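You operate a simulated robot arm through the tools that you are given. There is no shell and no other tool. Be economical: measure what you need, move in short steps, check, and stop when the job is done.

The job below is to be done with a simulated two-armed robot. You get a single attempt, and the scene is never put back.

TASK
Carry the blue tray with both arms and set it on the second shelf from the bottom of the grey rack.

The check looks at the end state, three seconds after you hand in, the way a careful person would. Anything else that was tipped, shoved, dropped, spilled or broken makes it a failure.

THE ROBOT
Two 7-joint arms with two-finger parallel grippers on one trunk, on a base that drives. Base frame: it is fixed to the floor where the robot stands at the start and does not move with it; the origin is under the middle of the robot, x ahead of it, y to its left, z up; the surface under the hand at the start is at about z = 0.8. Readings come in m, degrees, newtons and seconds.
The left shoulder is at the start at [0.02, 0.17, 1.203], the right one opposite. With the tool pointing down near the work surface each hand reaches from about 0.1 to 0.66 m from the robot's upright axis, wherever it stands, measured 20 degrees to its own side. Places, roughly: second shelf of the grey rack [1.6, 2.6, 0.6]. Payload 3.8 kg a hand.
Tool frame (each hand has its own): the origin (TCP) lies between the finger pads and is the grasp point; the fingertips stand 0.03 m ahead of it; z points along the fingers, y is the line along which they close. The gripper opens to 0.11 m. The fingers are 0.02 m wide and 0.01 m thick; the gripper's body (0.048 by 0.112 m) begins 0.055 m behind the TCP.
Orientation is told as [roll, pitch, yaw] about the base's x, y, z axes, in that order, counted from this pose: with the fingers straight down and closing along the base's y, the tool's x points along the base's -x, its y along +y and its z along -z.

THE INTERFACE
- The arms move only by the tool arm_command. It takes "left_plan", "right_plan" or both (then of equal length, played together; a hand with none holds still); each is text: rows parted by semicolons, each of 7 numbers parted by spaces: the closure, from 0 (fully open) to 1 (shut), then the shift along the tool's x, y, z in mm, then the turn, a rotation vector about the tool's x, y, z in rad. In form: fingers tx ty tz rx ry rz; .... A call has 1 to 20 rows; each row is the pose to reach, as a shift and turn from the pose commanded when the call began, along the tool's axes at that moment. Each row takes 0.2 s and may step no farther than 0.05 m and 8.6 degrees from the row before; otherwise, or with a gripper value out of range, the whole call is refused. Where a pose cannot be reached the arm comes as near as it can. A force on the tool above 40 N (or 10 N above the force at the start of the call, whichever is more), or a blocked arm, ends the call early, and 0.2 s more pass. The fingers move at their own pace (about 0.072 m/s each) and stop on an object; they squeeze with about 41 N. The grip force told is the motor's: it shows also when the fingers shut on nothing. Time passes only in rows, and 0.2 s behind the last, so rows that repeat a pose let the fingers close. It gives the time, the measured TCP pose, the force on the tool (base axes), the opening and the grip force at its end, in the units of the frame above (readings bear some noise), with the torque about the TCP (base axes, N m) and any sound that the robot's microphone picked up.
- Cameras (640 x 400 px; columns grow to the right, rows downward): "scene" is now at [0.1054, -0.0099, 1.3464]; the picture's right is [-0.10, -0.99, 0.00], its down [-0.63, 0.06, -0.78] and it looks along [0.77, -0.08, -0.63] (base axes); focal length 294 px, centre (320, 200). "left" rides on the left gripper at [0.073, -0.017, -0.103] in its tool frame; the picture's right is [0.23, 0.97, 0.00], its down [-0.76, 0.18, -0.62] and it looks along [-0.61, 0.14, 0.78] (tool axes); focal length 222 px, centre (320, 200). "right" rides on the right gripper at [0.072, 0.017, -0.103] in its tool frame; the picture's right is [-0.23, 0.97, 0.00], its down [-0.76, -0.18, -0.62] and it looks along [-0.61, -0.14, 0.78] (tool axes); focal length 222 px, centre (320, 200). There is no depth. A picture from a camera that has moved, and an enlarged one, comes with that camera's place and axes in the base frame and with its lens.
- get_image(camera): a new picture of that camera. No time passes.
- lift_body(by): slides the trunk up (or, below 0, down) by that many m; the arms and the scene camera ride with it, the base frame stays. It gives what a move gives, with no picture.
- drive_base(legs): drives the robot by 1 to 6 legs, each [ahead, turn to the left] in m and degrees, along the robot's own axes; the way and the turn of a leg run together, so that a leg with both is an arc; at most 1.5 m and 180 degrees a leg. The arms and the cameras ride along, it lands a little off, and it stops where it bumps. It gives what a move gives.
- turn_head(pan, tilt): turns the head with the scene camera to pan (to the left, within 80 degrees either way) and tilt (down, from -29 to 69), counted from straight ahead of the robot. It gives what a move gives.
- enlarge(camera, box): a new picture of the part [left, top, right, bottom] of that camera's present view, enlarged. No time passes.
- finish_job(): hands the job in; it is judged then, once.

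Work in short steps. Places have to be worked out from the pictures, the camera data and where the tool is seen: move nearer, look again, correct. Check each grasp and each placing, and mend what went wrong. You have 120 turns and 108 pictures in all, those below and enlarged ones among them. Open the grippers and draw the arms clear of the work before you hand the job in, unless the task says otherwise; then end with one line.

The tools are called after "Request:" as name(argument=value, ...) on one line, values as JSON. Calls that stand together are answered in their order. arm_command: Moves the arms, as the interface text tells. Its arguments: {"type":"object","properties":{"left_plan":{"type":"string"},"right_plan":{"type":"string"}},"required":[]} The other tools are called the same way: lift_body (by) slides the trunk up or down; drive_base (legs) drives the base; turn_head (pan, tilt) turns the head that bears the scene camera; get_image (camera) takes a picture; enlarge (camera, box) takes an enlarged picture of a part of a camera's view; finish_job () hands the job in.

At the start:

```text
t: 0.0
left_position: [0.4525, 0.1534, 1.1579]
left_ee_rot: [-0.1, 0.0, 0.1]
left_contact_force: [-0.2, 1.0, -0.4]
left_torque: [-0.02, -0.02, 0.01]
left_width: 0.1098
left_grasp_force: 0.0
right_position: [0.4319, -0.2253, 1.1112]
right_ee_rot: [0.0, 0.0, -0.1]
right_contact_force: [0.4, -0.3, -0.3]
right_torque: [0.01, -0.03, 0.03]
right_width: 0.1102
right_grasp_force: 0.2
trunk travel left (down, up): [-0.3, 0.27]
robot x, y, heading: [0.001, 0.0001, 0.2]
head pan, tilt: [-5.8, 39.0]
```

scene: 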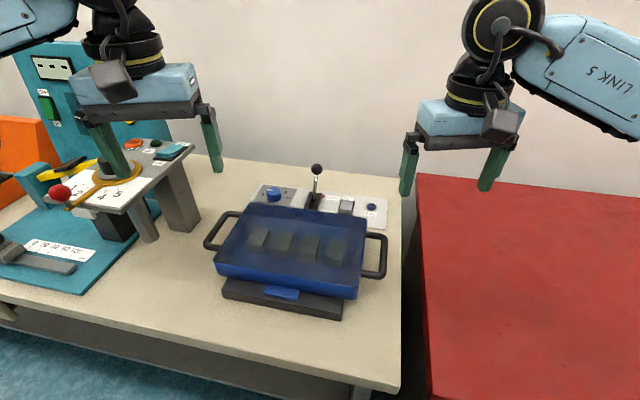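
right: 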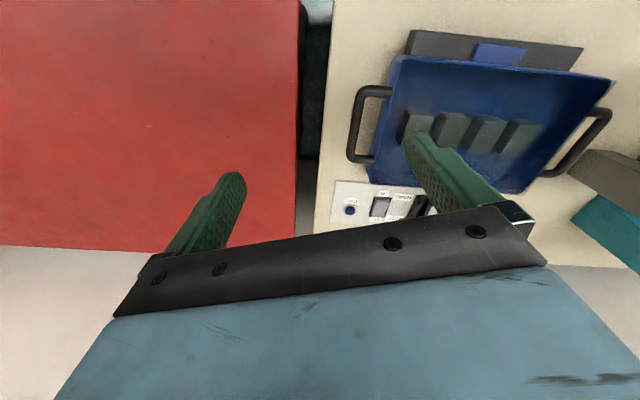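
left: 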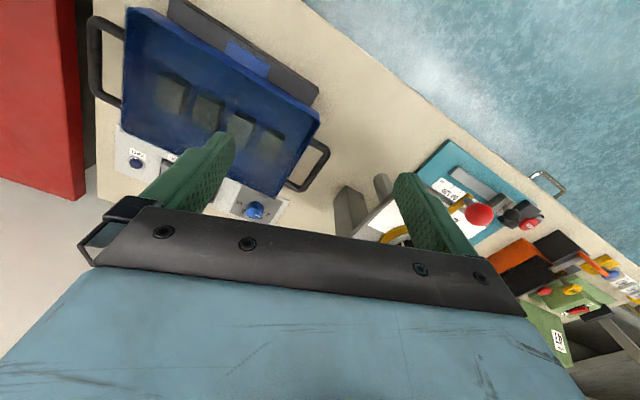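

The blue tray has two side handles and sits on a dark stand, with a lever and switch panel behind it. I'll look closer at the tray and find the rack.

Request:
enlarge(camera="scene", box=[190, 150, 410, 330])

Request:
turn_head(pan=60, tilt=15)

Request:
get_image(camera="scene")

```text
2.22 times, centred on (300, 240) of scene
camera zoom: at [0.1054, -0.0099, 1.3464], right [-0.1, -0.99, 0.0], down [-0.63, 0.06, -0.78], along [0.77, -0.08, -0.63], focal length 654 px, centre (364, 111)
```

zoom: 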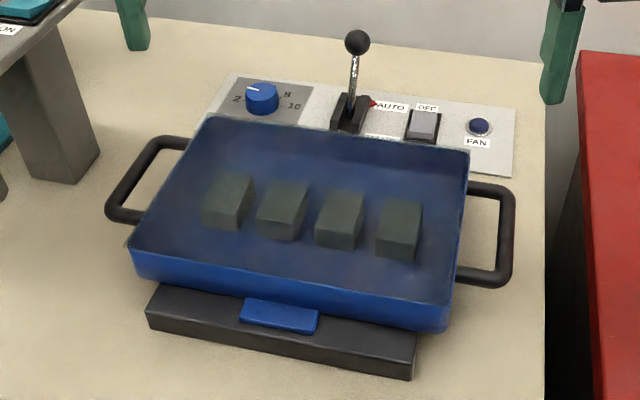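

```text
t: 1.4
left_position: [0.4531, 0.1552, 1.1573]
left_ee_rot: [-0.1, 0.0, 0.1]
left_contact_force: [-0.9, -0.3, 0.4]
left_torque: [0.01, 0.0, -0.02]
left_width: 0.1099
left_grasp_force: 0.0
right_position: [0.4315, -0.2251, 1.1129]
right_ee_rot: [0.0, 0.0, 0.0]
right_contact_force: [0.0, -0.5, -0.4]
right_torque: [0.03, -0.02, -0.04]
right_width: 0.1101
right_grasp_force: 0.1
trunk travel left (down, up): [-0.3, 0.27]
robot x, y, heading: [-0.0018, -0.002, -0.2]
head pan, tilt: [60.0, 15.0]
```

```text
103 pictures are left
camera scene: at [0.067, 0.0797, 1.3845], right [0.87, -0.5, 0.0], down [-0.13, -0.22, -0.97], along [0.48, 0.84, -0.26], focal length 294 px, centre (320, 200)
```

scene: 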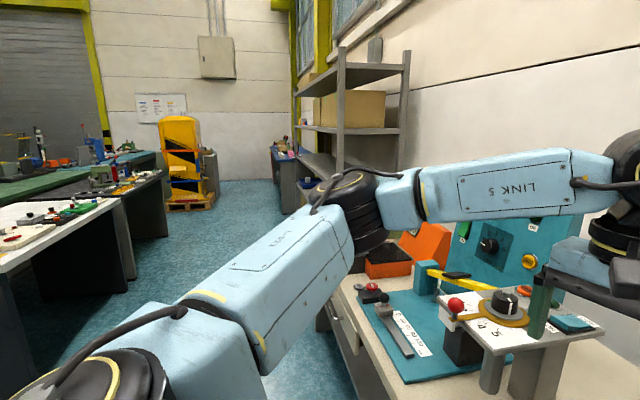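

The rack is at the left behind the table. I'll enlarge it to understand its geometry and the space in front of it.

Request:
enlarge(camera="scene", box=[240, 30, 440, 230])

Request:
turn_head(pan=0, tilt=55)

Request:
get_image(camera="scene")

```text
2.00 times, centred on (340, 130) of scene
camera zoom: at [0.067, 0.0797, 1.3845], right [0.87, -0.5, 0.0], down [-0.13, -0.22, -0.97], along [0.48, 0.84, -0.26], focal length 588 px, centre (280, 340)
```

zoom: 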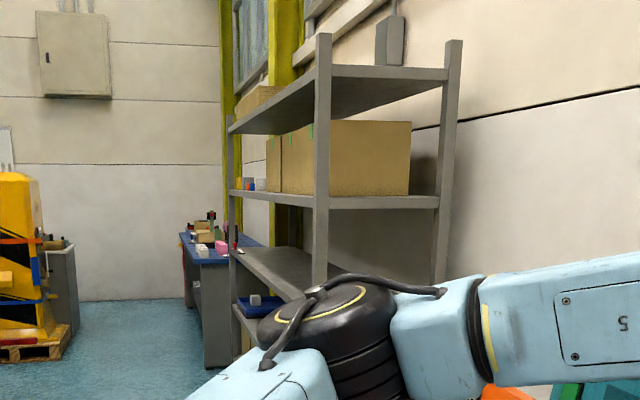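

```text
t: 2.7
left_position: [0.4519, 0.1522, 1.1579]
left_ee_rot: [0.1, 0.0, 0.1]
left_contact_force: [0.0, -0.2, -0.6]
left_torque: [-0.01, -0.01, 0.04]
left_width: 0.1102
left_grasp_force: 0.1
right_position: [0.4315, -0.2253, 1.1121]
right_ee_rot: [0.0, -0.1, 0.0]
right_contact_force: [-0.3, -0.6, -0.1]
right_torque: [0.0, 0.01, -0.02]
right_width: 0.1101
right_grasp_force: 0.0
trunk travel left (down, up): [-0.3, 0.27]
robot x, y, heading: [0.0006, -0.0002, -0.0]
head pan, tilt: [0.0, 55.0]
```

```text
101 pictures are left
camera scene: at [0.0923, -0.0011, 1.3243], right [0.0, -1.0, 0.0], down [-0.82, 0.0, -0.57], along [0.57, 0.0, -0.82], focal length 294 px, centre (320, 200)
```

scene: 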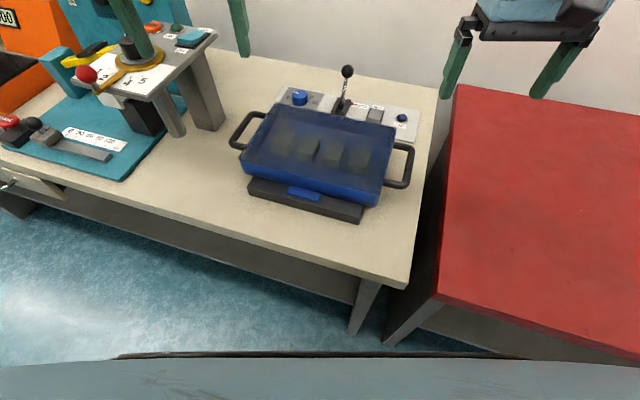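

The tray sits yawed about −16°. Before grasping I scout the rack empty‑handed: back up a little, turn left, and look.

Request:
drive_base(legs=[[-0.3, 0], [0, 60]])

Request:
turn_head(pan=0, tilt=15)

Request:
get_image(camera="scene")

```text
t: 7.4
left_position: [-0.2111, 0.4693, 1.1572]
left_ee_rot: [0.0, 0.0, 60.4]
left_contact_force: [-0.6, 0.7, 0.4]
left_torque: [0.01, -0.01, -0.04]
left_width: 0.1102
left_grasp_force: 0.0
right_position: [0.1083, 0.2642, 1.1117]
right_ee_rot: [0.0, 0.0, 60.4]
right_contact_force: [-0.6, -0.1, 0.1]
right_torque: [0.01, 0.03, 0.0]
right_width: 0.1102
right_grasp_force: 0.2
trunk travel left (down, up): [-0.3, 0.27]
robot x, y, heading: [-0.3027, 0.0012, 60.5]
head pan, tilt: [0.0, 55.0]
```

```text
t: 8.4
left_position: [-0.2108, 0.4679, 1.157]
left_ee_rot: [0.0, 0.1, 60.4]
left_contact_force: [0.0, 0.4, 0.0]
left_torque: [0.0, 0.0, 0.02]
left_width: 0.1101
left_grasp_force: 0.0
right_position: [0.1088, 0.2631, 1.1122]
right_ee_rot: [-0.1, 0.0, 60.3]
right_contact_force: [0.3, -0.8, -0.5]
right_torque: [0.0, -0.02, 0.03]
right_width: 0.1097
right_grasp_force: 0.0
trunk travel left (down, up): [-0.3, 0.27]
robot x, y, heading: [-0.3034, 0.0023, 60.2]
head pan, tilt: [0.0, 15.0]
```

```text
100 pictures are left
camera scene: at [-0.2449, 0.098, 1.3844], right [0.87, -0.49, 0.0], down [-0.13, -0.23, -0.97], along [0.48, 0.84, -0.26], focal length 294 px, centre (320, 200)
```

scene: 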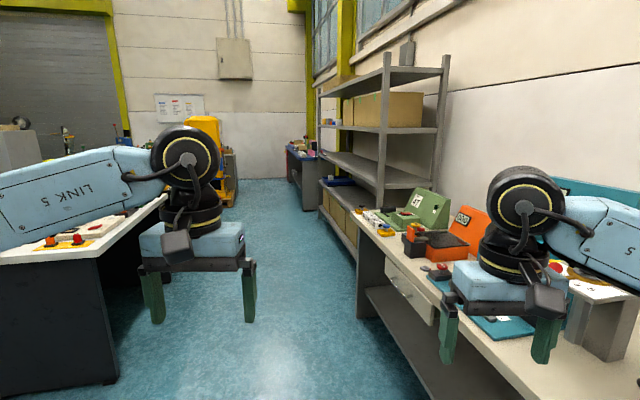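

From triangulation, table and rack are both yawed about −16°; rack front runs from about (1.06,1.58) to (1.47,3.05). I drive up the aisle and look at the rack shelves.

Request:
drive_base(legs=[[0, 14], [1.5, 0], [0.8, 0], [0, -90]])

Request:
turn_head(pan=0, tilt=30)

Request:
get_image(camera="scene")

```text
t: 24.4
left_position: [0.7768, 2.2609, 1.1571]
left_ee_rot: [0.0, 0.0, -14.2]
left_contact_force: [-0.4, 0.7, 0.1]
left_torque: [-0.01, 0.01, 0.0]
left_width: 0.1103
left_grasp_force: 0.0
right_position: [0.6611, 1.8983, 1.1116]
right_ee_rot: [0.1, 0.0, -14.4]
right_contact_force: [-0.3, 0.2, 0.7]
right_torque: [0.02, 0.01, 0.01]
right_width: 0.11
right_grasp_force: 0.0
trunk travel left (down, up): [-0.3, 0.27]
robot x, y, heading: [0.3015, 2.2253, -14.3]
head pan, tilt: [0.0, 15.0]
```

```text
t: 25.2
left_position: [0.7768, 2.2609, 1.1567]
left_ee_rot: [0.0, -0.1, -14.2]
left_contact_force: [-1.0, 0.7, -0.3]
left_torque: [0.0, -0.02, -0.01]
left_width: 0.1102
left_grasp_force: 0.0
right_position: [0.6617, 1.8994, 1.1114]
right_ee_rot: [0.0, 0.0, -14.4]
right_contact_force: [-0.3, -0.1, -0.2]
right_torque: [0.02, -0.01, 0.03]
right_width: 0.1102
right_grasp_force: 0.1
trunk travel left (down, up): [-0.3, 0.27]
robot x, y, heading: [0.302, 2.2253, -14.2]
head pan, tilt: [0.0, 30.0]
```

```text
99 pictures are left
camera scene: at [0.4068, 2.1956, 1.3603], right [-0.25, -0.97, 0.0], down [-0.48, 0.12, -0.87], along [0.84, -0.22, -0.5], focal length 294 px, centre (320, 200)
```

scene: 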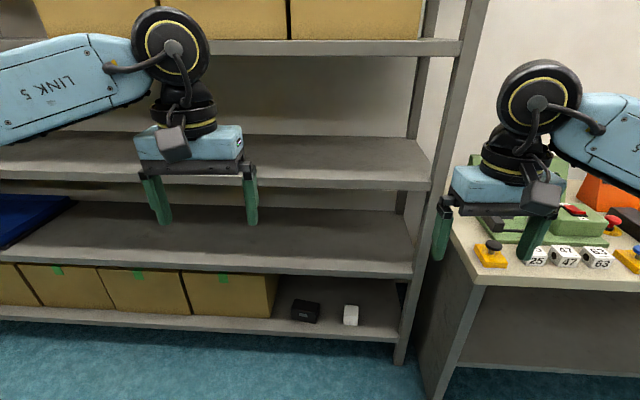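

The rack's second shelf (z≈0.61) is free between s≈1.9 and 3.4 along the rack; clearance to the third shelf is about 0.32 m, so I'll carry with the hands tilted forward. Now I drive back to face the tray squarely.

Request:
drive_base(legs=[[0, 87.8], [-1.5, 0], [-0.56, 0], [0, -90]])

Request:
turn_head(pan=0, tilt=40)

Request:
get_image(camera="scene")

```text
t: 43.0
left_position: [0.1959, 0.2771, 1.1569]
left_ee_rot: [0.1, 0.0, -16.6]
left_contact_force: [-0.5, 0.0, -0.1]
left_torque: [-0.04, -0.01, 0.03]
left_width: 0.1101
left_grasp_force: 0.1
right_position: [0.0679, -0.0803, 1.1119]
right_ee_rot: [0.0, -0.1, -16.8]
right_contact_force: [-0.3, -0.3, -0.6]
right_torque: [0.02, -0.02, -0.01]
right_width: 0.1101
right_grasp_force: 0.1
trunk travel left (down, up): [-0.3, 0.27]
robot x, y, heading: [-0.2788, 0.2582, -16.4]
head pan, tilt: [0.0, 30.0]
```

```text
t: 43.7
left_position: [0.1967, 0.277, 1.1575]
left_ee_rot: [0.1, 0.0, -16.7]
left_contact_force: [-0.2, 0.6, -0.7]
left_torque: [0.01, 0.03, -0.01]
left_width: 0.1102
left_grasp_force: 0.1
right_position: [0.0683, -0.0793, 1.1121]
right_ee_rot: [-0.2, 0.0, -16.8]
right_contact_force: [0.0, -1.1, -0.2]
right_torque: [0.01, 0.02, 0.01]
right_width: 0.1099
right_grasp_force: 0.1
trunk travel left (down, up): [-0.3, 0.27]
robot x, y, heading: [-0.2781, 0.2592, -16.5]
head pan, tilt: [0.0, 40.0]
```

```text
98 pictures are left
camera scene: at [-0.1805, 0.2283, 1.345], right [-0.29, -0.96, 0.0], down [-0.62, 0.18, -0.77], along [0.73, -0.22, -0.64], focal length 294 px, centre (320, 200)
```

scene: 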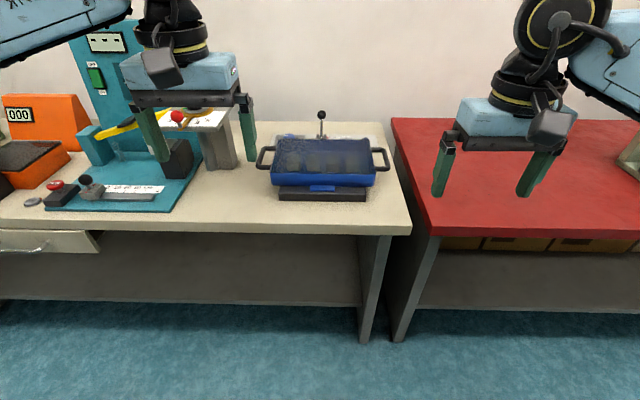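

Tray is centred ahead and aligned with the robot's heading. I drive forward 0.33 m toward the original standoff.

Request:
drive_base(legs=[[0.33, 0]])

Request:
turn_head(pan=0, tilt=55)

Request:
get_image(camera="scene")

Request:
get_image(camera="left")

Request:
get_image(camera="right")

```text
t: 45.9
left_position: [0.5141, 0.1844, 1.1568]
left_ee_rot: [-0.1, 0.0, -16.4]
left_contact_force: [-0.3, -0.2, -0.5]
left_torque: [0.01, -0.04, -0.01]
left_width: 0.1102
left_grasp_force: 0.0
right_position: [0.3848, -0.1726, 1.1129]
right_ee_rot: [0.0, 0.0, -16.6]
right_contact_force: [-0.2, -0.1, -0.2]
right_torque: [-0.03, 0.0, 0.0]
right_width: 0.1103
right_grasp_force: 0.2
trunk travel left (down, up): [-0.3, 0.27]
robot x, y, heading: [0.0361, 0.1649, -16.5]
head pan, tilt: [0.0, 40.0]
```

```text
t: 46.7
left_position: [0.511, 0.1837, 1.1562]
left_ee_rot: [0.0, 0.0, -16.5]
left_contact_force: [0.0, -0.2, -0.4]
left_torque: [0.0, 0.01, 0.02]
left_width: 0.1101
left_grasp_force: 0.0
right_position: [0.3864, -0.1723, 1.1119]
right_ee_rot: [-0.1, -0.1, -16.6]
right_contact_force: [-0.4, 0.0, 0.3]
right_torque: [-0.01, -0.03, 0.03]
right_width: 0.1099
right_grasp_force: 0.1
trunk travel left (down, up): [-0.3, 0.27]
robot x, y, heading: [0.036, 0.1647, -16.7]
head pan, tilt: [0.0, 55.0]
```

```text
97 pictures are left
camera scene: at [0.1232, 0.138, 1.3243], right [-0.28, -0.96, 0.0], down [-0.78, 0.23, -0.57], along [0.55, -0.16, -0.82], focal length 294 px, centre (320, 200)
```

scene: 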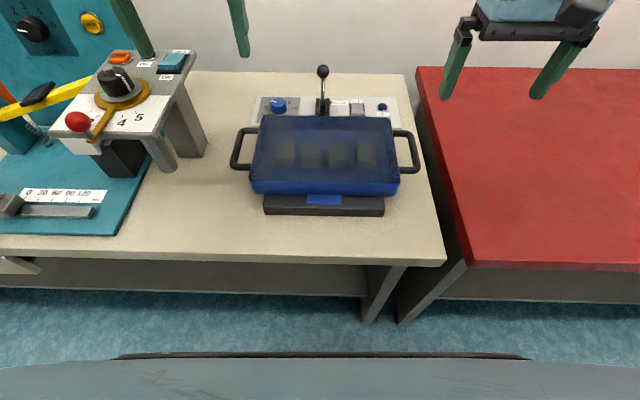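

```text
96 pictures are left
camera left: at [0.4373, 0.189, 1.2604], right [0.06, 1.0, 0.0], down [0.78, -0.05, 0.62], along [0.62, -0.04, -0.78], focal length 222 px, centre (320, 200)
```

left: 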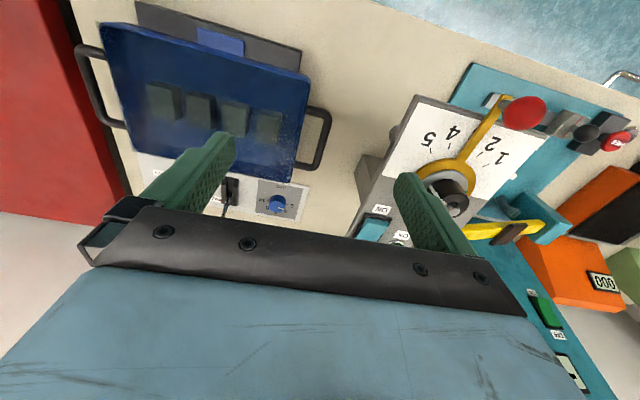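

```text
95 pictures are left
camera right: at [0.3198, -0.1369, 1.2155], right [0.5, 0.87, 0.0], down [0.68, -0.39, 0.62], along [0.54, -0.31, -0.78], focal length 222 px, centre (320, 200)
```

right: 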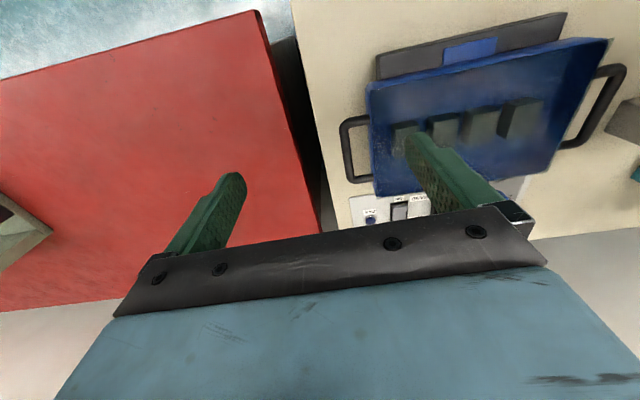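

Triangulated handles: left bar mid ≈ (0.598, 0.186, 0.88), right ≈ (0.487, −0.178, 0.88), tray yaw ≈ −17°. I tilt both hands ~43° forward and move to standoffs 0.16 m back from each bar along the tool axis, fingers partly closed to fit the handle loops.

Request:
arm_command(left_plan="0.3 4 5 26 0 -0.125 0; 0.5 9 9 53 0 -0.25 0; 0.6 13 14 80 0 -0.375 0; 0.69 17 19 106 0 -0.5 0; 0.69 22 23 133 0 -0.625 0; 0.69 26 28 159 0 -0.75 0; 0.69 26 28 159 0 -0.75 0", right_plan="0.3 2 4 19 0 -0.125 0; 0.5 3 8 38 0 -0.25 0; 0.6 5 12 57 0 -0.375 0; 0.69 7 16 77 0 -0.5 0; 0.69 8 20 96 0 -0.625 0; 0.69 10 24 115 0 -0.75 0; 0.69 10 24 115 0 -0.75 0")

Request:
get_image(camera="scene")

Request:
get_image(camera="left")

Request:
get_image(camera="right")

```text
t: 48.3
left_position: [0.4945, 0.2195, 0.9989]
left_ee_rot: [0.1, -43.1, -16.6]
left_contact_force: [0.1, 0.4, 0.1]
left_torque: [-0.03, -0.01, -0.03]
left_width: 0.0341
left_grasp_force: 0.0
right_position: [0.3817, -0.1467, 0.9981]
right_ee_rot: [0.0, -43.1, -16.6]
right_contact_force: [0.2, 0.4, 0.1]
right_torque: [-0.02, 0.01, 0.0]
right_width: 0.0339
right_grasp_force: 0.0
trunk travel left (down, up): [-0.3, 0.27]
robot x, y, heading: [0.0351, 0.1662, -16.5]
head pan, tilt: [0.0, 55.0]
```

```text
94 pictures are left
camera scene: at [0.1234, 0.1379, 1.3243], right [-0.28, -0.96, 0.0], down [-0.79, 0.23, -0.57], along [0.55, -0.16, -0.82], focal length 294 px, centre (320, 200)
```

scene: 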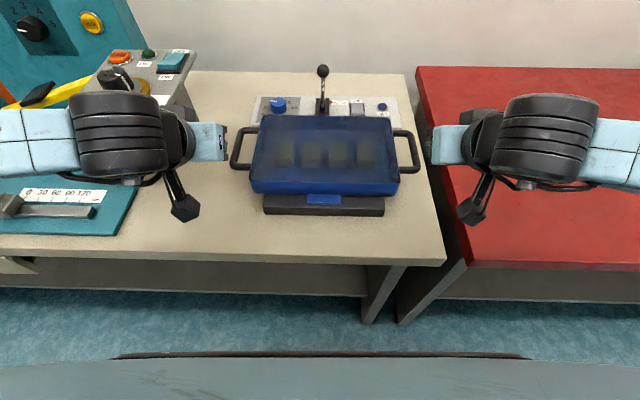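

```text
93 pictures are left
camera left: at [0.3715, 0.2378, 1.0245], right [0.12, 0.98, -0.16], down [0.18, 0.13, 0.98], along [0.98, -0.14, -0.16], focal length 222 px, centre (320, 200)
```

left: 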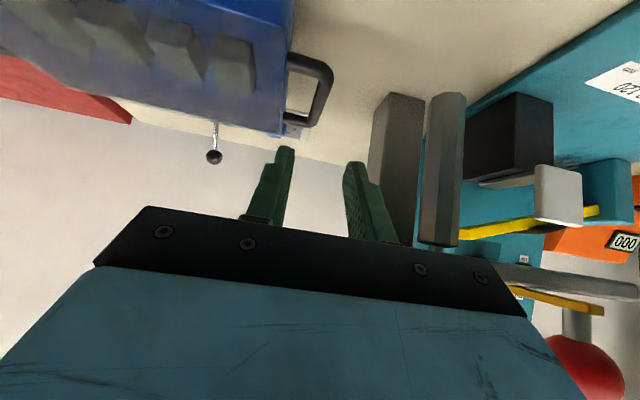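

```text
92 pictures are left
camera right: at [0.268, -0.0966, 1.0238], right [0.44, 0.89, 0.16], down [0.08, -0.21, 0.98], along [0.9, -0.41, -0.16], focal length 222 px, centre (320, 200)
```

right: 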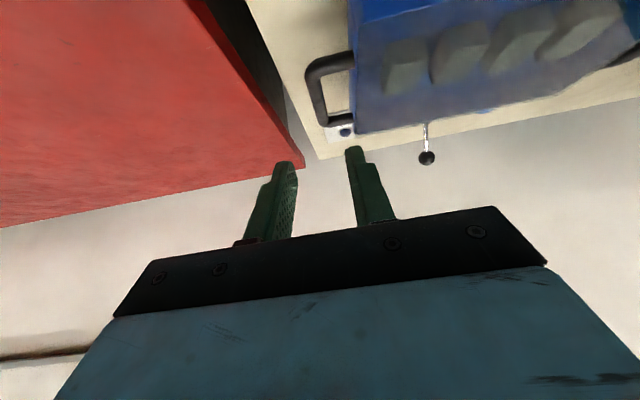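

Both tool axes line up with the bars in the hand views (col ≈320 at L≈0.16). I advance 0.11 m along the tool axis, with a small 4 mm correction toward handle mid, and look again.

Request:
arm_command(left_plan="0.69 2 0 36 0 0 0; 0.69 4 0 72 0 0 0; 0.69 4 0 106 0 0 0; 0.69 4 0 106 0 0 0", right_plan="0.69 2 0 36 0 0 0; 0.69 4 0 72 0 0 0; 0.69 4 0 106 0 0 0; 0.69 4 0 106 0 0 0")

Request:
get_image(camera="left")

Request:
get_image(camera="right")

Request:
enlarge(camera="scene", box=[160, 80, 480, 280])

```text
t: 49.3
left_position: [0.5621, 0.1977, 0.9172]
left_ee_rot: [0.0, -43.0, -16.5]
left_contact_force: [0.2, -0.2, 0.2]
left_torque: [-0.02, 0.01, -0.04]
left_width: 0.0341
left_grasp_force: 0.0
right_position: [0.4465, -0.1664, 0.9165]
right_ee_rot: [-0.1, -42.9, -16.5]
right_contact_force: [0.1, -0.3, -0.2]
right_torque: [0.02, 0.03, -0.03]
right_width: 0.0339
right_grasp_force: 0.0
trunk travel left (down, up): [-0.3, 0.27]
robot x, y, heading: [0.0316, 0.1639, -16.5]
head pan, tilt: [0.0, 55.0]
```

```text
91 pictures are left
camera left: at [0.4386, 0.217, 0.9437], right [0.12, 0.98, -0.15], down [0.18, 0.13, 0.98], along [0.98, -0.14, -0.16], focal length 222 px, centre (320, 200)
```

left: 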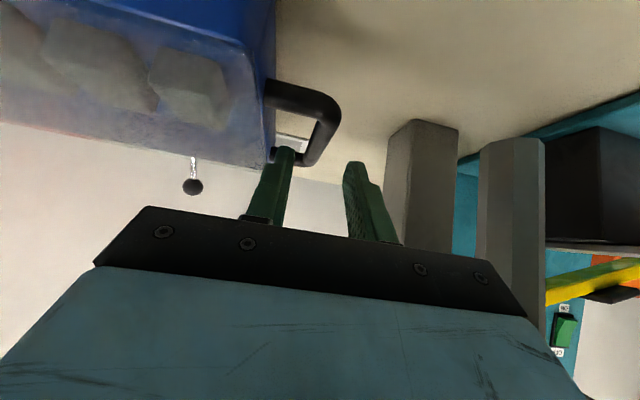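

```text
90 pictures are left
camera right: at [0.3339, -0.1162, 0.943], right [0.44, 0.89, 0.15], down [0.08, -0.21, 0.98], along [0.9, -0.41, -0.16], focal length 222 px, centre (320, 200)
```

right: 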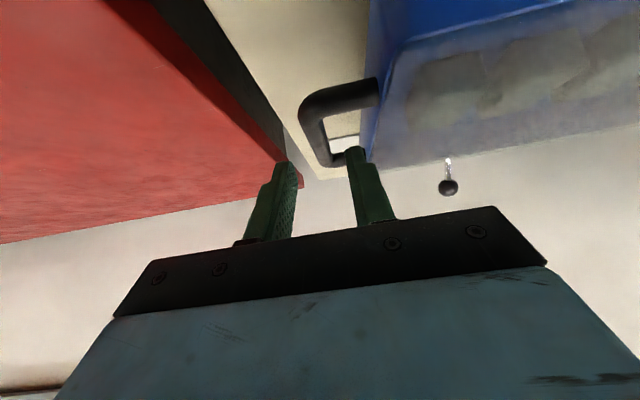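

```text
2.00 times, centred on (320, 180) of scene
camera zoom: at [0.1228, 0.1382, 1.3243], right [-0.28, -0.96, 0.0], down [-0.79, 0.23, -0.57], along [0.55, -0.16, -0.82], focal length 588 px, centre (320, 240)
```

zoom: 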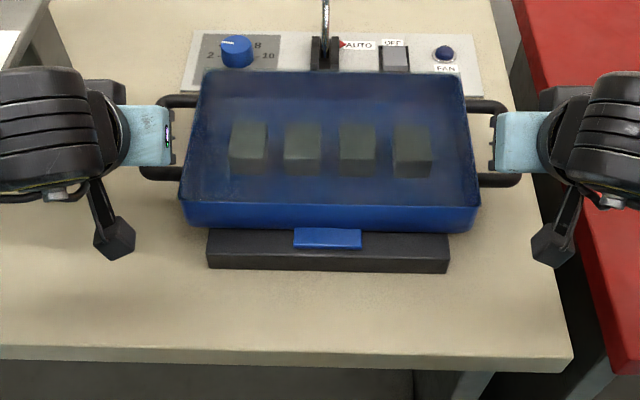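

The bar looks a little lower than thought (z≈0.862); the axis still meets it near mid‑bar. I check lateral alignment enlarged before entering.

Request:
enlarge(camera="left", box=[240, 60, 400, 220])

Request:
enlarge(camera="right", box=[240, 60, 400, 220])

```text
2.50 times, centred on (320, 140) of left
camera zoom: at [0.4386, 0.217, 0.9437], right [0.12, 0.98, -0.15], down [0.18, 0.13, 0.98], along [0.98, -0.14, -0.16], focal length 555 px, centre (320, 350)
```

zoom: 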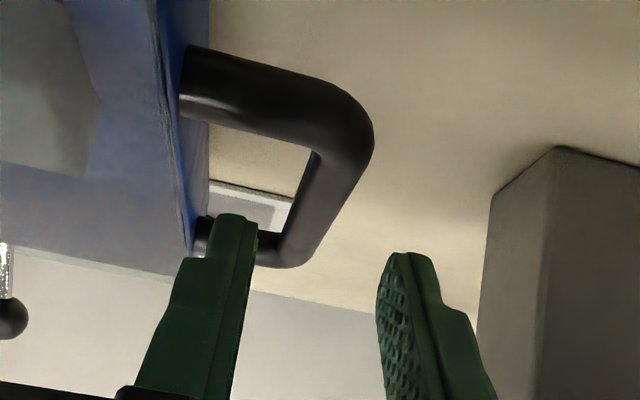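

```text
2.50 times, centred on (320, 140) of right
camera zoom: at [0.3339, -0.1162, 0.943], right [0.44, 0.89, 0.15], down [0.08, -0.21, 0.98], along [0.9, -0.41, -0.16], focal length 555 px, centre (320, 350)
```

zoom: 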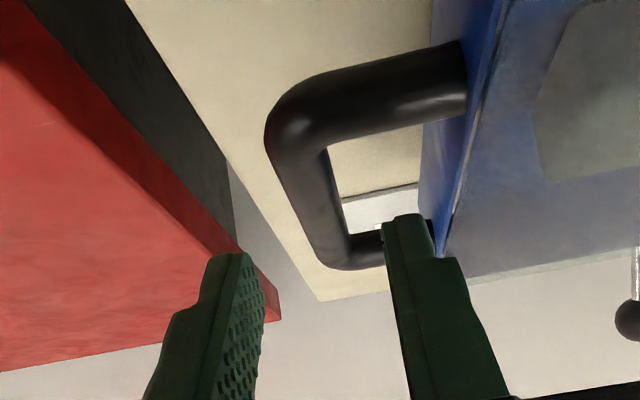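

Alignment is within 2–3 mm and there is room for the inner finger. I advance 75 mm and check.

Request:
arm_command(left_plan="0.69 0 0 25 0 0 0; 0.69 0 0 50 0 0 0; 0.69 0 0 74 0 0 0; 0.69 0 0 74 0 0 0", right_plan="0.69 0 -2 25 0 0 0; 0.69 0 -2 50 0 0 0; 0.69 0 -2 74 0 0 0; 0.69 0 -2 74 0 0 0")

Request:
enlarge(camera="left", box=[200, 60, 440, 260])

Request:
enlarge(camera="right", box=[200, 60, 440, 260])

Request:
enlarge(camera="scene", box=[160, 80, 480, 280])

```text
t: 50.3
left_position: [0.5982, 0.182, 0.868]
left_ee_rot: [-0.1, -43.3, -17.0]
left_contact_force: [0.4, 0.2, -0.2]
left_torque: [-0.04, 0.01, -0.02]
left_width: 0.0339
left_grasp_force: 0.1
right_position: [0.4872, -0.182, 0.8674]
right_ee_rot: [0.2, -43.5, -16.6]
right_contact_force: [1.2, 0.0, 0.1]
right_torque: [0.06, 0.02, 0.0]
right_width: 0.0341
right_grasp_force: 0.1
trunk travel left (down, up): [-0.3, 0.27]
robot x, y, heading: [0.0353, 0.1683, -16.5]
head pan, tilt: [0.0, 55.0]
```

```text
2.00 times, centred on (320, 160) of left
camera zoom: at [0.4747, 0.2015, 0.8934], right [0.13, 0.98, -0.16], down [0.17, 0.13, 0.98], along [0.98, -0.15, -0.15], focal length 444 px, centre (320, 280)
```

zoom: 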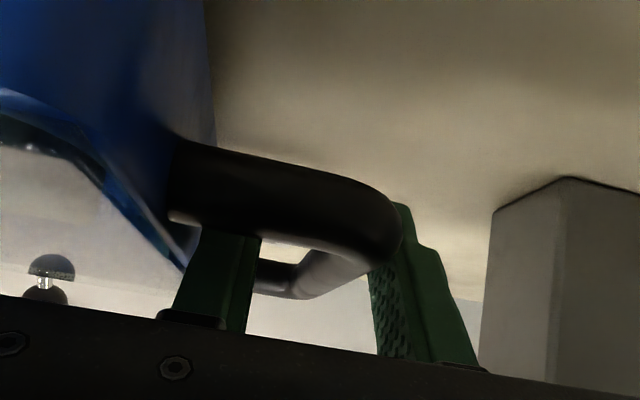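

```text
2.00 times, centred on (320, 160) of right
camera zoom: at [0.3741, -0.1326, 0.8922], right [0.43, 0.89, 0.16], down [0.07, -0.21, 0.98], along [0.9, -0.41, -0.15], focal length 444 px, centre (320, 280)
```

zoom: 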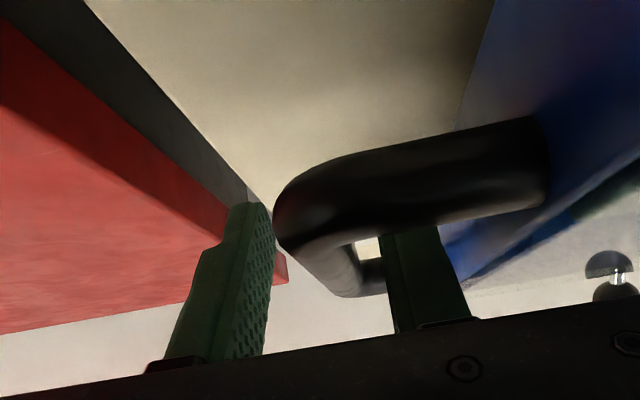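

```text
2.00 times, centred on (320, 180) of scene
camera zoom: at [0.1115, 0.138, 1.3251], right [-0.28, -0.96, 0.0], down [-0.78, 0.23, -0.58], along [0.56, -0.16, -0.81], focal length 588 px, centre (320, 240)
```

zoom: 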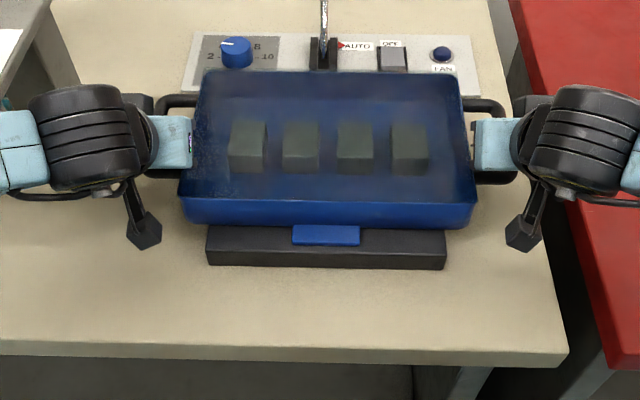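

Both bars lie between the finger pads. I close both grippers in place.

Request:
arm_command(left_plan="1 0 0 0 0 0 0; 1 0 0 0 0 0 0; 1 0 0 0 0 0 0; 1 0 0 0 0 0 0", right_plan="1 0 0 0 0 0 0; 1 0 0 0 0 0 0; 1 0 0 0 0 0 0; 1 0 0 0 0 0 0")

Request:
enlarge(camera="left", box=[200, 60, 440, 260])

Request:
enlarge(camera="right", box=[200, 60, 440, 260])

```text
t: 51.3
left_position: [0.599, 0.1817, 0.8686]
left_ee_rot: [0.1, -43.3, -17.1]
left_contact_force: [-1.9, 10.7, 15.2]
left_torque: [-0.03, -0.12, -1.07]
left_width: 0.0161
left_grasp_force: 40.6
right_position: [0.4879, -0.1847, 0.8666]
right_ee_rot: [0.0, -43.5, -16.8]
right_contact_force: [1.4, -6.5, 0.1]
right_torque: [0.02, 0.2, -0.65]
right_width: 0.0154
right_grasp_force: 41.1
trunk travel left (down, up): [-0.3, 0.27]
robot x, y, heading: [0.0341, 0.165, -16.4]
head pan, tilt: [0.0, 55.0]
```

```text
2.00 times, centred on (320, 160) of left
camera zoom: at [0.4748, 0.2017, 0.8932], right [0.13, 0.98, -0.15], down [0.17, 0.13, 0.98], along [0.98, -0.15, -0.15], focal length 444 px, centre (320, 280)
```

zoom: 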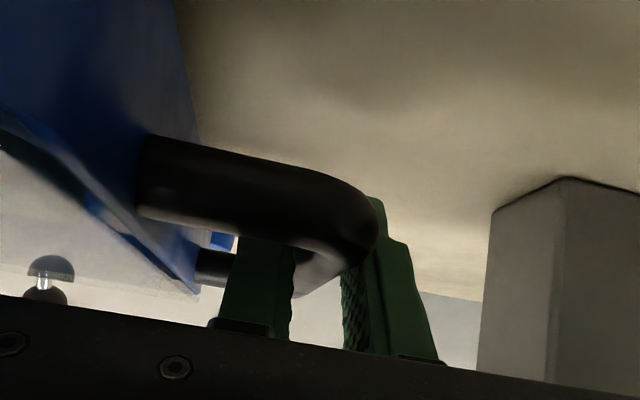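

```text
2.00 times, centred on (320, 160) of right
camera zoom: at [0.3742, -0.1339, 0.8923], right [0.44, 0.89, 0.16], down [0.07, -0.21, 0.98], along [0.9, -0.42, -0.15], focal length 444 px, centre (320, 280)
```

zoom: 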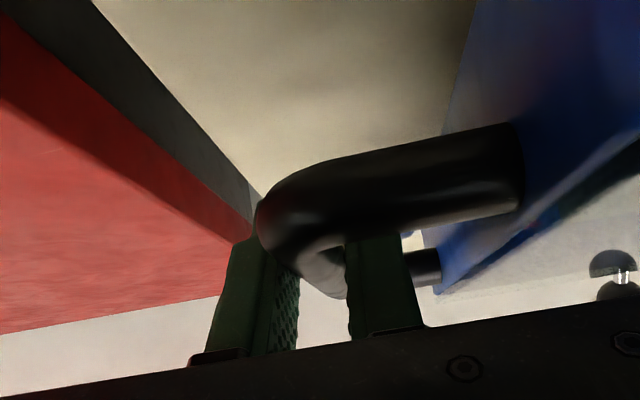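

Both grips hold (16 mm width, 41 N). I test-lift with the trunk by 3 cm and check forces.

Request:
lift_body(by=0.03)

Request:
get_image(camera="scene")

```text
t: 52.0
left_position: [0.5964, 0.1837, 0.8876]
left_ee_rot: [0.5, -42.1, -17.5]
left_contact_force: [0.4, 5.6, -5.5]
left_torque: [0.49, 1.15, -0.72]
left_width: 0.0156
left_grasp_force: 41.2
right_position: [0.4905, -0.1833, 0.8966]
right_ee_rot: [0.4, -43.3, -16.7]
right_contact_force: [-0.5, -6.1, -3.7]
right_torque: [-0.2, -1.1, 0.05]
right_width: 0.0158
right_grasp_force: 41.4
trunk travel left (down, up): [-0.33, 0.24]
robot x, y, heading: [0.0359, 0.1649, -17.0]
head pan, tilt: [0.0, 55.0]
```

```text
81 pictures are left
camera scene: at [0.1143, 0.1366, 1.355], right [-0.28, -0.96, 0.0], down [-0.78, 0.23, -0.58], along [0.56, -0.16, -0.82], focal length 294 px, centre (320, 200)
```

scene: 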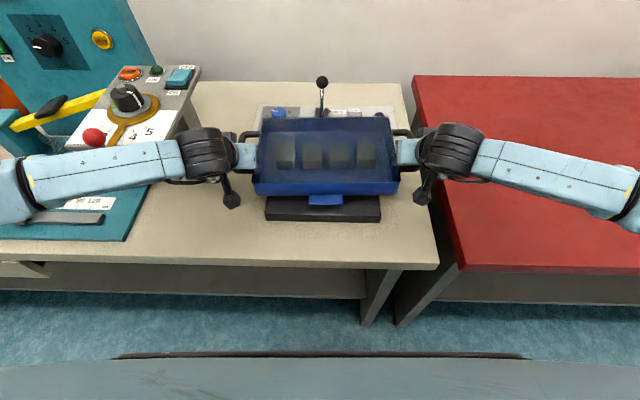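

Right rose 30 mm but left only 19 mm. I look closely at the tray, stand and blue tab.

Request:
enlarge(camera="scene", box=[200, 80, 460, 240])

Request:
enlarge(camera="left", box=[160, 40, 480, 280])

Request:
enlarge(camera="right", box=[160, 40, 480, 280])

```text
2.46 times, centred on (330, 160) of scene
camera zoom: at [0.1143, 0.1366, 1.355], right [-0.28, -0.96, 0.0], down [-0.78, 0.23, -0.58], along [0.56, -0.16, -0.82], focal length 724 px, centre (295, 298)
```

zoom: 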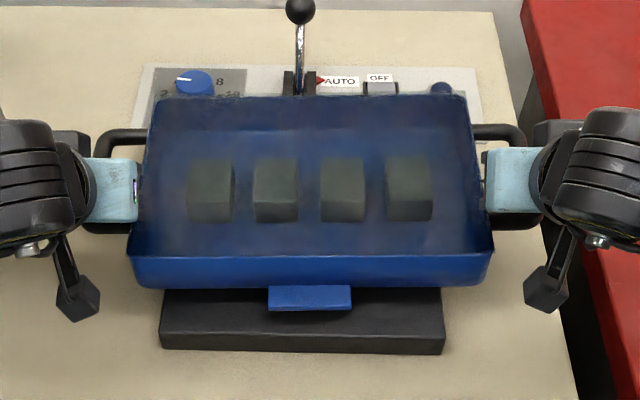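

```text
1.67 times, centred on (320, 160) of left
camera zoom: at [0.4722, 0.2035, 0.9154], right [0.12, 0.98, -0.14], down [0.19, 0.12, 0.97], along [0.97, -0.15, -0.17], focal length 370 px, centre (320, 267)
```

zoom: 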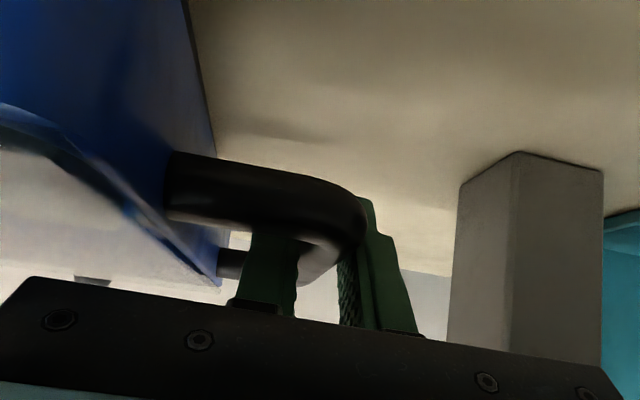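

```text
1.67 times, centred on (320, 160) of right
camera zoom: at [0.3763, -0.1336, 0.9219], right [0.44, 0.89, 0.16], down [0.07, -0.21, 0.98], along [0.9, -0.41, -0.15], focal length 370 px, centre (320, 267)
```

zoom: 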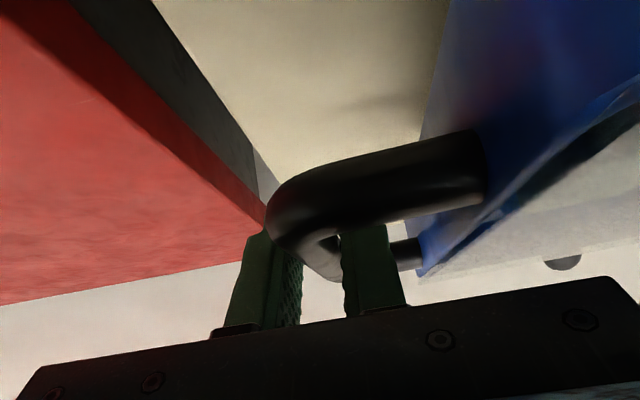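

The tray is free of the stand (the blue tab belongs to the tray), with ~1.5° lateral tilt. I lift another 0.12 m and recheck.

Request:
lift_body(by=0.12)

Request:
get_image(camera="scene")

```text
t: 52.7
left_position: [0.609, 0.1837, 0.9305]
left_ee_rot: [-0.4, -42.4, -16.4]
left_contact_force: [-5.0, 1.8, -4.9]
left_torque: [-0.11, -0.26, -1.17]
left_width: 0.0165
left_grasp_force: 41.5
right_position: [0.4963, -0.1812, 0.9363]
right_ee_rot: [0.5, -42.8, -16.9]
right_contact_force: [4.8, -1.2, -3.2]
right_torque: [0.28, 0.31, -0.82]
right_width: 0.016
right_grasp_force: 40.9
trunk travel left (down, up): [-0.372, 0.198]
robot x, y, heading: [0.036, 0.1676, -16.5]
head pan, tilt: [0.0, 55.0]
stopped: the force on the tool passed its limit at 62 N (the readings are from after the stop); the commanded pose is now the measured one
```

```text
77 pictures are left
camera scene: at [0.1249, 0.138, 1.3975], right [-0.29, -0.96, 0.0], down [-0.79, 0.23, -0.57], along [0.55, -0.16, -0.82], focal length 294 px, centre (320, 200)
```

scene: 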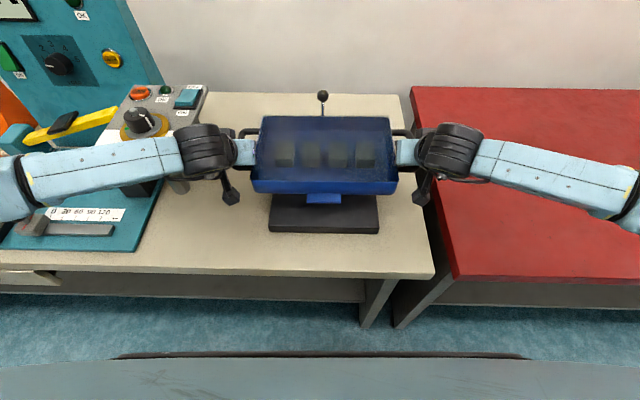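

A 62 N spike stopped the lift after 4 cm, though forces are low now. I inspect for any snag.

Request:
enlarge(camera="scene", box=[200, 80, 460, 240])

Request:
get_image(camera="left")

Request:
get_image(camera="right")

```text
2.46 times, centred on (330, 160) of scene
camera zoom: at [0.1249, 0.138, 1.3975], right [-0.29, -0.96, 0.0], down [-0.79, 0.23, -0.57], along [0.55, -0.16, -0.82], focal length 724 px, centre (295, 298)
```

zoom: 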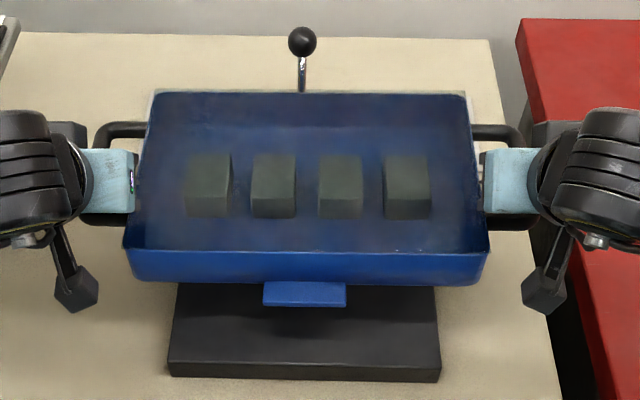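

```text
75 pictures are left
camera left: at [0.4861, 0.2039, 0.9584], right [0.12, 0.98, -0.16], down [0.19, 0.13, 0.97], along [0.97, -0.15, -0.17], focal length 222 px, centre (320, 200)
```

left: 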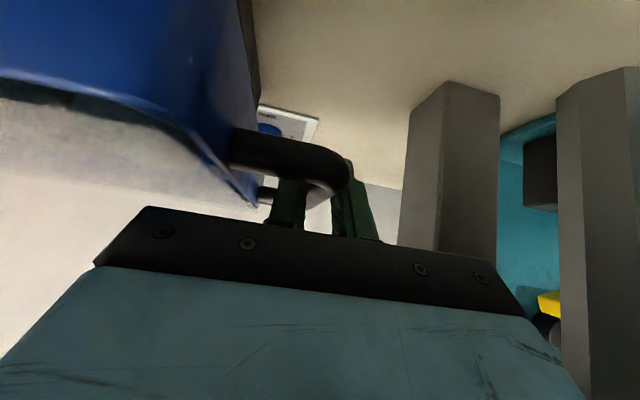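

```text
74 pictures are left
camera right: at [0.3831, -0.131, 0.9627], right [0.44, 0.89, 0.16], down [0.08, -0.21, 0.97], along [0.9, -0.41, -0.16], focal length 222 px, centre (320, 200)
```

right: 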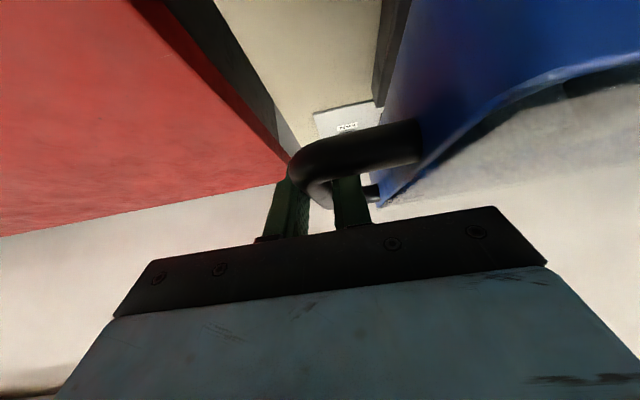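

The tray is clear and level with nothing touching; the spike looks like a transient. I lift in smaller increments.

Request:
lift_body(by=0.04)

Request:
lift_body(by=0.04)

Request:
get_image(camera="scene")

```text
t: 53.1
left_position: [0.604, 0.1848, 0.9309]
left_ee_rot: [-0.6, -41.5, -16.6]
left_contact_force: [-4.1, 1.0, -5.1]
left_torque: [-0.03, -0.26, -1.06]
left_width: 0.0159
left_grasp_force: 40.5
right_position: [0.4952, -0.1821, 0.9417]
right_ee_rot: [0.3, -42.4, -16.6]
right_contact_force: [3.1, -1.6, -4.2]
right_torque: [0.29, 0.28, -0.31]
right_width: 0.0158
right_grasp_force: 40.6
trunk travel left (down, up): [-0.381, 0.189]
robot x, y, heading: [0.0326, 0.1661, -16.5]
head pan, tilt: [0.0, 55.0]
stopped: the force on the tool passed its limit at 52 N (the readings are from after the stop); the commanded pose is now the measured one
```

```text
t: 54.0
left_position: [0.6062, 0.185, 0.9722]
left_ee_rot: [-0.5, -41.5, -16.3]
left_contact_force: [-5.4, -0.1, -4.0]
left_torque: [0.4, 0.45, -1.07]
left_width: 0.016
left_grasp_force: 41.0
right_position: [0.4958, -0.1827, 0.982]
right_ee_rot: [0.3, -42.5, -16.7]
right_contact_force: [5.3, -2.7, -4.6]
right_torque: [-0.09, -0.44, -0.65]
right_width: 0.0156
right_grasp_force: 40.7
trunk travel left (down, up): [-0.421, 0.149]
robot x, y, heading: [0.0326, 0.1669, -16.6]
head pan, tilt: [0.0, 55.0]
```

```text
73 pictures are left
camera scene: at [0.1252, 0.1374, 1.4452], right [-0.29, -0.96, 0.0], down [-0.79, 0.23, -0.57], along [0.55, -0.16, -0.82], focal length 294 px, centre (320, 200)
```

scene: 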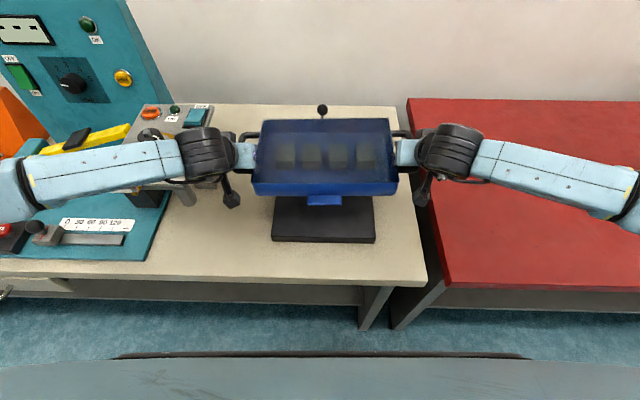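

Tray is high and stable now. I back straight away from the table.

Request:
drive_base(legs=[[-0.34, 0]])

Request:
get_image(camera="scene")

```text
t: 56.2
left_position: [0.2803, 0.2827, 0.9721]
left_ee_rot: [-0.5, -41.6, -16.1]
left_contact_force: [-4.5, 0.8, -4.1]
left_torque: [-0.06, 0.04, -1.05]
left_width: 0.016
left_grasp_force: 40.7
right_position: [0.1695, -0.0838, 0.9826]
right_ee_rot: [0.3, -42.6, -16.6]
right_contact_force: [3.8, -0.8, -4.7]
right_torque: [0.05, 0.04, -0.57]
right_width: 0.016
right_grasp_force: 40.7
trunk travel left (down, up): [-0.421, 0.149]
robot x, y, heading: [-0.2886, 0.2627, -16.8]
head pan, tilt: [0.0, 55.0]
```

```text
72 pictures are left
camera scene: at [-0.2009, 0.235, 1.4453], right [-0.28, -0.96, 0.0], down [-0.79, 0.23, -0.57], along [0.55, -0.16, -0.82], focal length 294 px, centre (320, 200)
```

scene: 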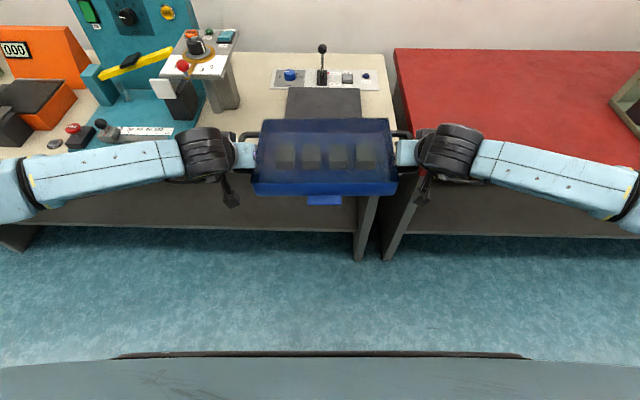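

Now turn left and travel up the aisle in stages.

Request:
drive_base(legs=[[0, 45], [0, 45]])

Request:
turn_head(pan=0, tilt=30)

Request:
get_image(camera="scene")

```text
t: 60.7
left_position: [-0.3087, 0.8332, 0.9722]
left_ee_rot: [-0.6, -41.5, 73.8]
left_contact_force: [-1.5, -4.0, -4.4]
left_torque: [-0.02, -0.04, -1.05]
left_width: 0.0162
left_grasp_force: 40.9
right_position: [0.0581, 0.7214, 0.9825]
right_ee_rot: [0.2, -42.6, 73.4]
right_contact_force: [1.3, 3.9, -4.6]
right_torque: [-0.09, -0.02, -0.56]
right_width: 0.016
right_grasp_force: 41.3
trunk travel left (down, up): [-0.421, 0.149]
robot x, y, heading: [-0.2927, 0.2631, 73.4]
head pan, tilt: [0.0, 55.0]
```

```text
t: 61.6
left_position: [-0.3073, 0.8313, 0.9725]
left_ee_rot: [-0.6, -41.5, 73.6]
left_contact_force: [-0.6, -4.1, -3.7]
left_torque: [0.19, -0.09, -1.14]
left_width: 0.0158
left_grasp_force: 40.7
right_position: [0.0583, 0.7219, 0.9825]
right_ee_rot: [0.3, -42.6, 73.3]
right_contact_force: [0.8, 4.4, -4.7]
right_torque: [-0.28, 0.03, -0.58]
right_width: 0.0158
right_grasp_force: 40.9
trunk travel left (down, up): [-0.421, 0.149]
robot x, y, heading: [-0.2895, 0.262, 73.5]
head pan, tilt: [0.0, 30.0]
```

```text
71 pictures are left
camera scene: at [-0.2582, 0.3691, 1.4812], right [0.96, -0.29, 0.0], down [-0.14, -0.48, -0.87], along [0.25, 0.83, -0.5], focal length 294 px, centre (320, 200)
```

scene: 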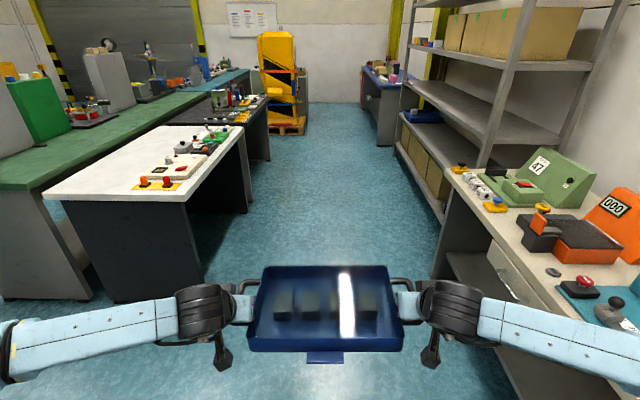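

Contents are stable. Elbows look only ~0.1 m above bench height, so I raise the trunk further before passing the benches.

Request:
lift_body(by=0.04)

Request:
lift_body(by=0.04)

Request:
lift_body(by=0.04)

Request:
turn_head(pan=40, tilt=30)

Request:
get_image(camera="scene")

```text
t: 62.4
left_position: [-0.3082, 0.8317, 1.0118]
left_ee_rot: [-0.7, -41.6, 73.6]
left_contact_force: [-0.9, -3.7, -4.5]
left_torque: [-0.19, 0.05, -1.03]
left_width: 0.0161
left_grasp_force: 40.7
right_position: [0.0582, 0.7235, 1.0226]
right_ee_rot: [0.3, -42.6, 73.3]
right_contact_force: [0.4, 4.5, -4.6]
right_torque: [0.12, -0.05, -0.51]
right_width: 0.0155
right_grasp_force: 40.9
trunk travel left (down, up): [-0.461, 0.109]
robot x, y, heading: [-0.2917, 0.2614, 73.5]
head pan, tilt: [0.0, 30.0]
```

```text
t: 63.3
left_position: [-0.3092, 0.8318, 1.0524]
left_ee_rot: [-0.5, -41.5, 73.8]
left_contact_force: [-0.9, -4.0, -4.2]
left_torque: [-0.32, 0.15, -1.03]
left_width: 0.0161
left_grasp_force: 40.6
right_position: [0.0584, 0.7225, 1.0623]
right_ee_rot: [0.3, -42.6, 73.3]
right_contact_force: [0.4, 4.6, -4.4]
right_torque: [0.24, -0.04, -0.51]
right_width: 0.0157
right_grasp_force: 41.2
trunk travel left (down, up): [-0.501, 0.069]
robot x, y, heading: [-0.288, 0.262, 73.5]
head pan, tilt: [0.0, 30.0]
```

```text
t: 64.1
left_position: [-0.3084, 0.8328, 1.0914]
left_ee_rot: [-0.6, -41.4, 73.7]
left_contact_force: [-0.4, -4.5, -4.7]
left_torque: [-0.19, 0.11, -1.05]
left_width: 0.0162
left_grasp_force: 41.2
right_position: [0.0573, 0.7217, 1.1029]
right_ee_rot: [0.3, -42.4, 73.4]
right_contact_force: [-0.4, 4.2, -4.4]
right_torque: [0.1, -0.04, -0.52]
right_width: 0.0159
right_grasp_force: 41.3
trunk travel left (down, up): [-0.541, 0.029]
robot x, y, heading: [-0.2889, 0.2642, 73.5]
head pan, tilt: [0.0, 30.0]
```

```text
t: 65.2
left_position: [-0.3085, 0.832, 1.0919]
left_ee_rot: [-0.6, -41.5, 73.7]
left_contact_force: [-0.5, -4.4, -3.8]
left_torque: [0.01, 0.01, -1.08]
left_width: 0.0161
left_grasp_force: 40.7
right_position: [0.0582, 0.7221, 1.1015]
right_ee_rot: [0.2, -42.6, 73.2]
right_contact_force: [1.7, 3.2, -4.5]
right_torque: [-0.11, 0.02, -0.51]
right_width: 0.0156
right_grasp_force: 40.8
trunk travel left (down, up): [-0.541, 0.029]
robot x, y, heading: [-0.2862, 0.2629, 73.7]
head pan, tilt: [40.0, 30.0]
```

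```text
70 pictures are left
camera scene: at [-0.3198, 0.3656, 1.6013], right [0.92, 0.4, 0.0], down [0.2, -0.46, -0.87], along [-0.34, 0.79, -0.5], focal length 294 px, centre (320, 200)
```

scene: 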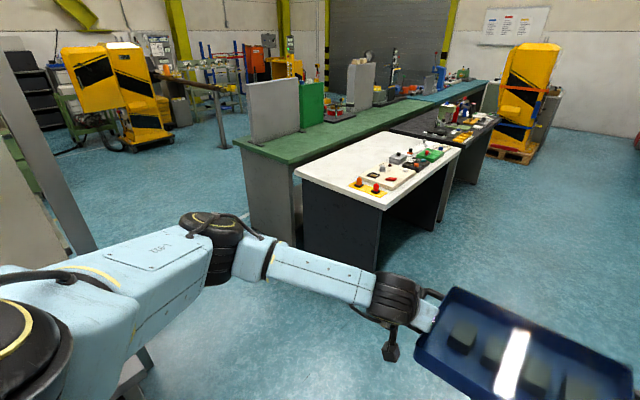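

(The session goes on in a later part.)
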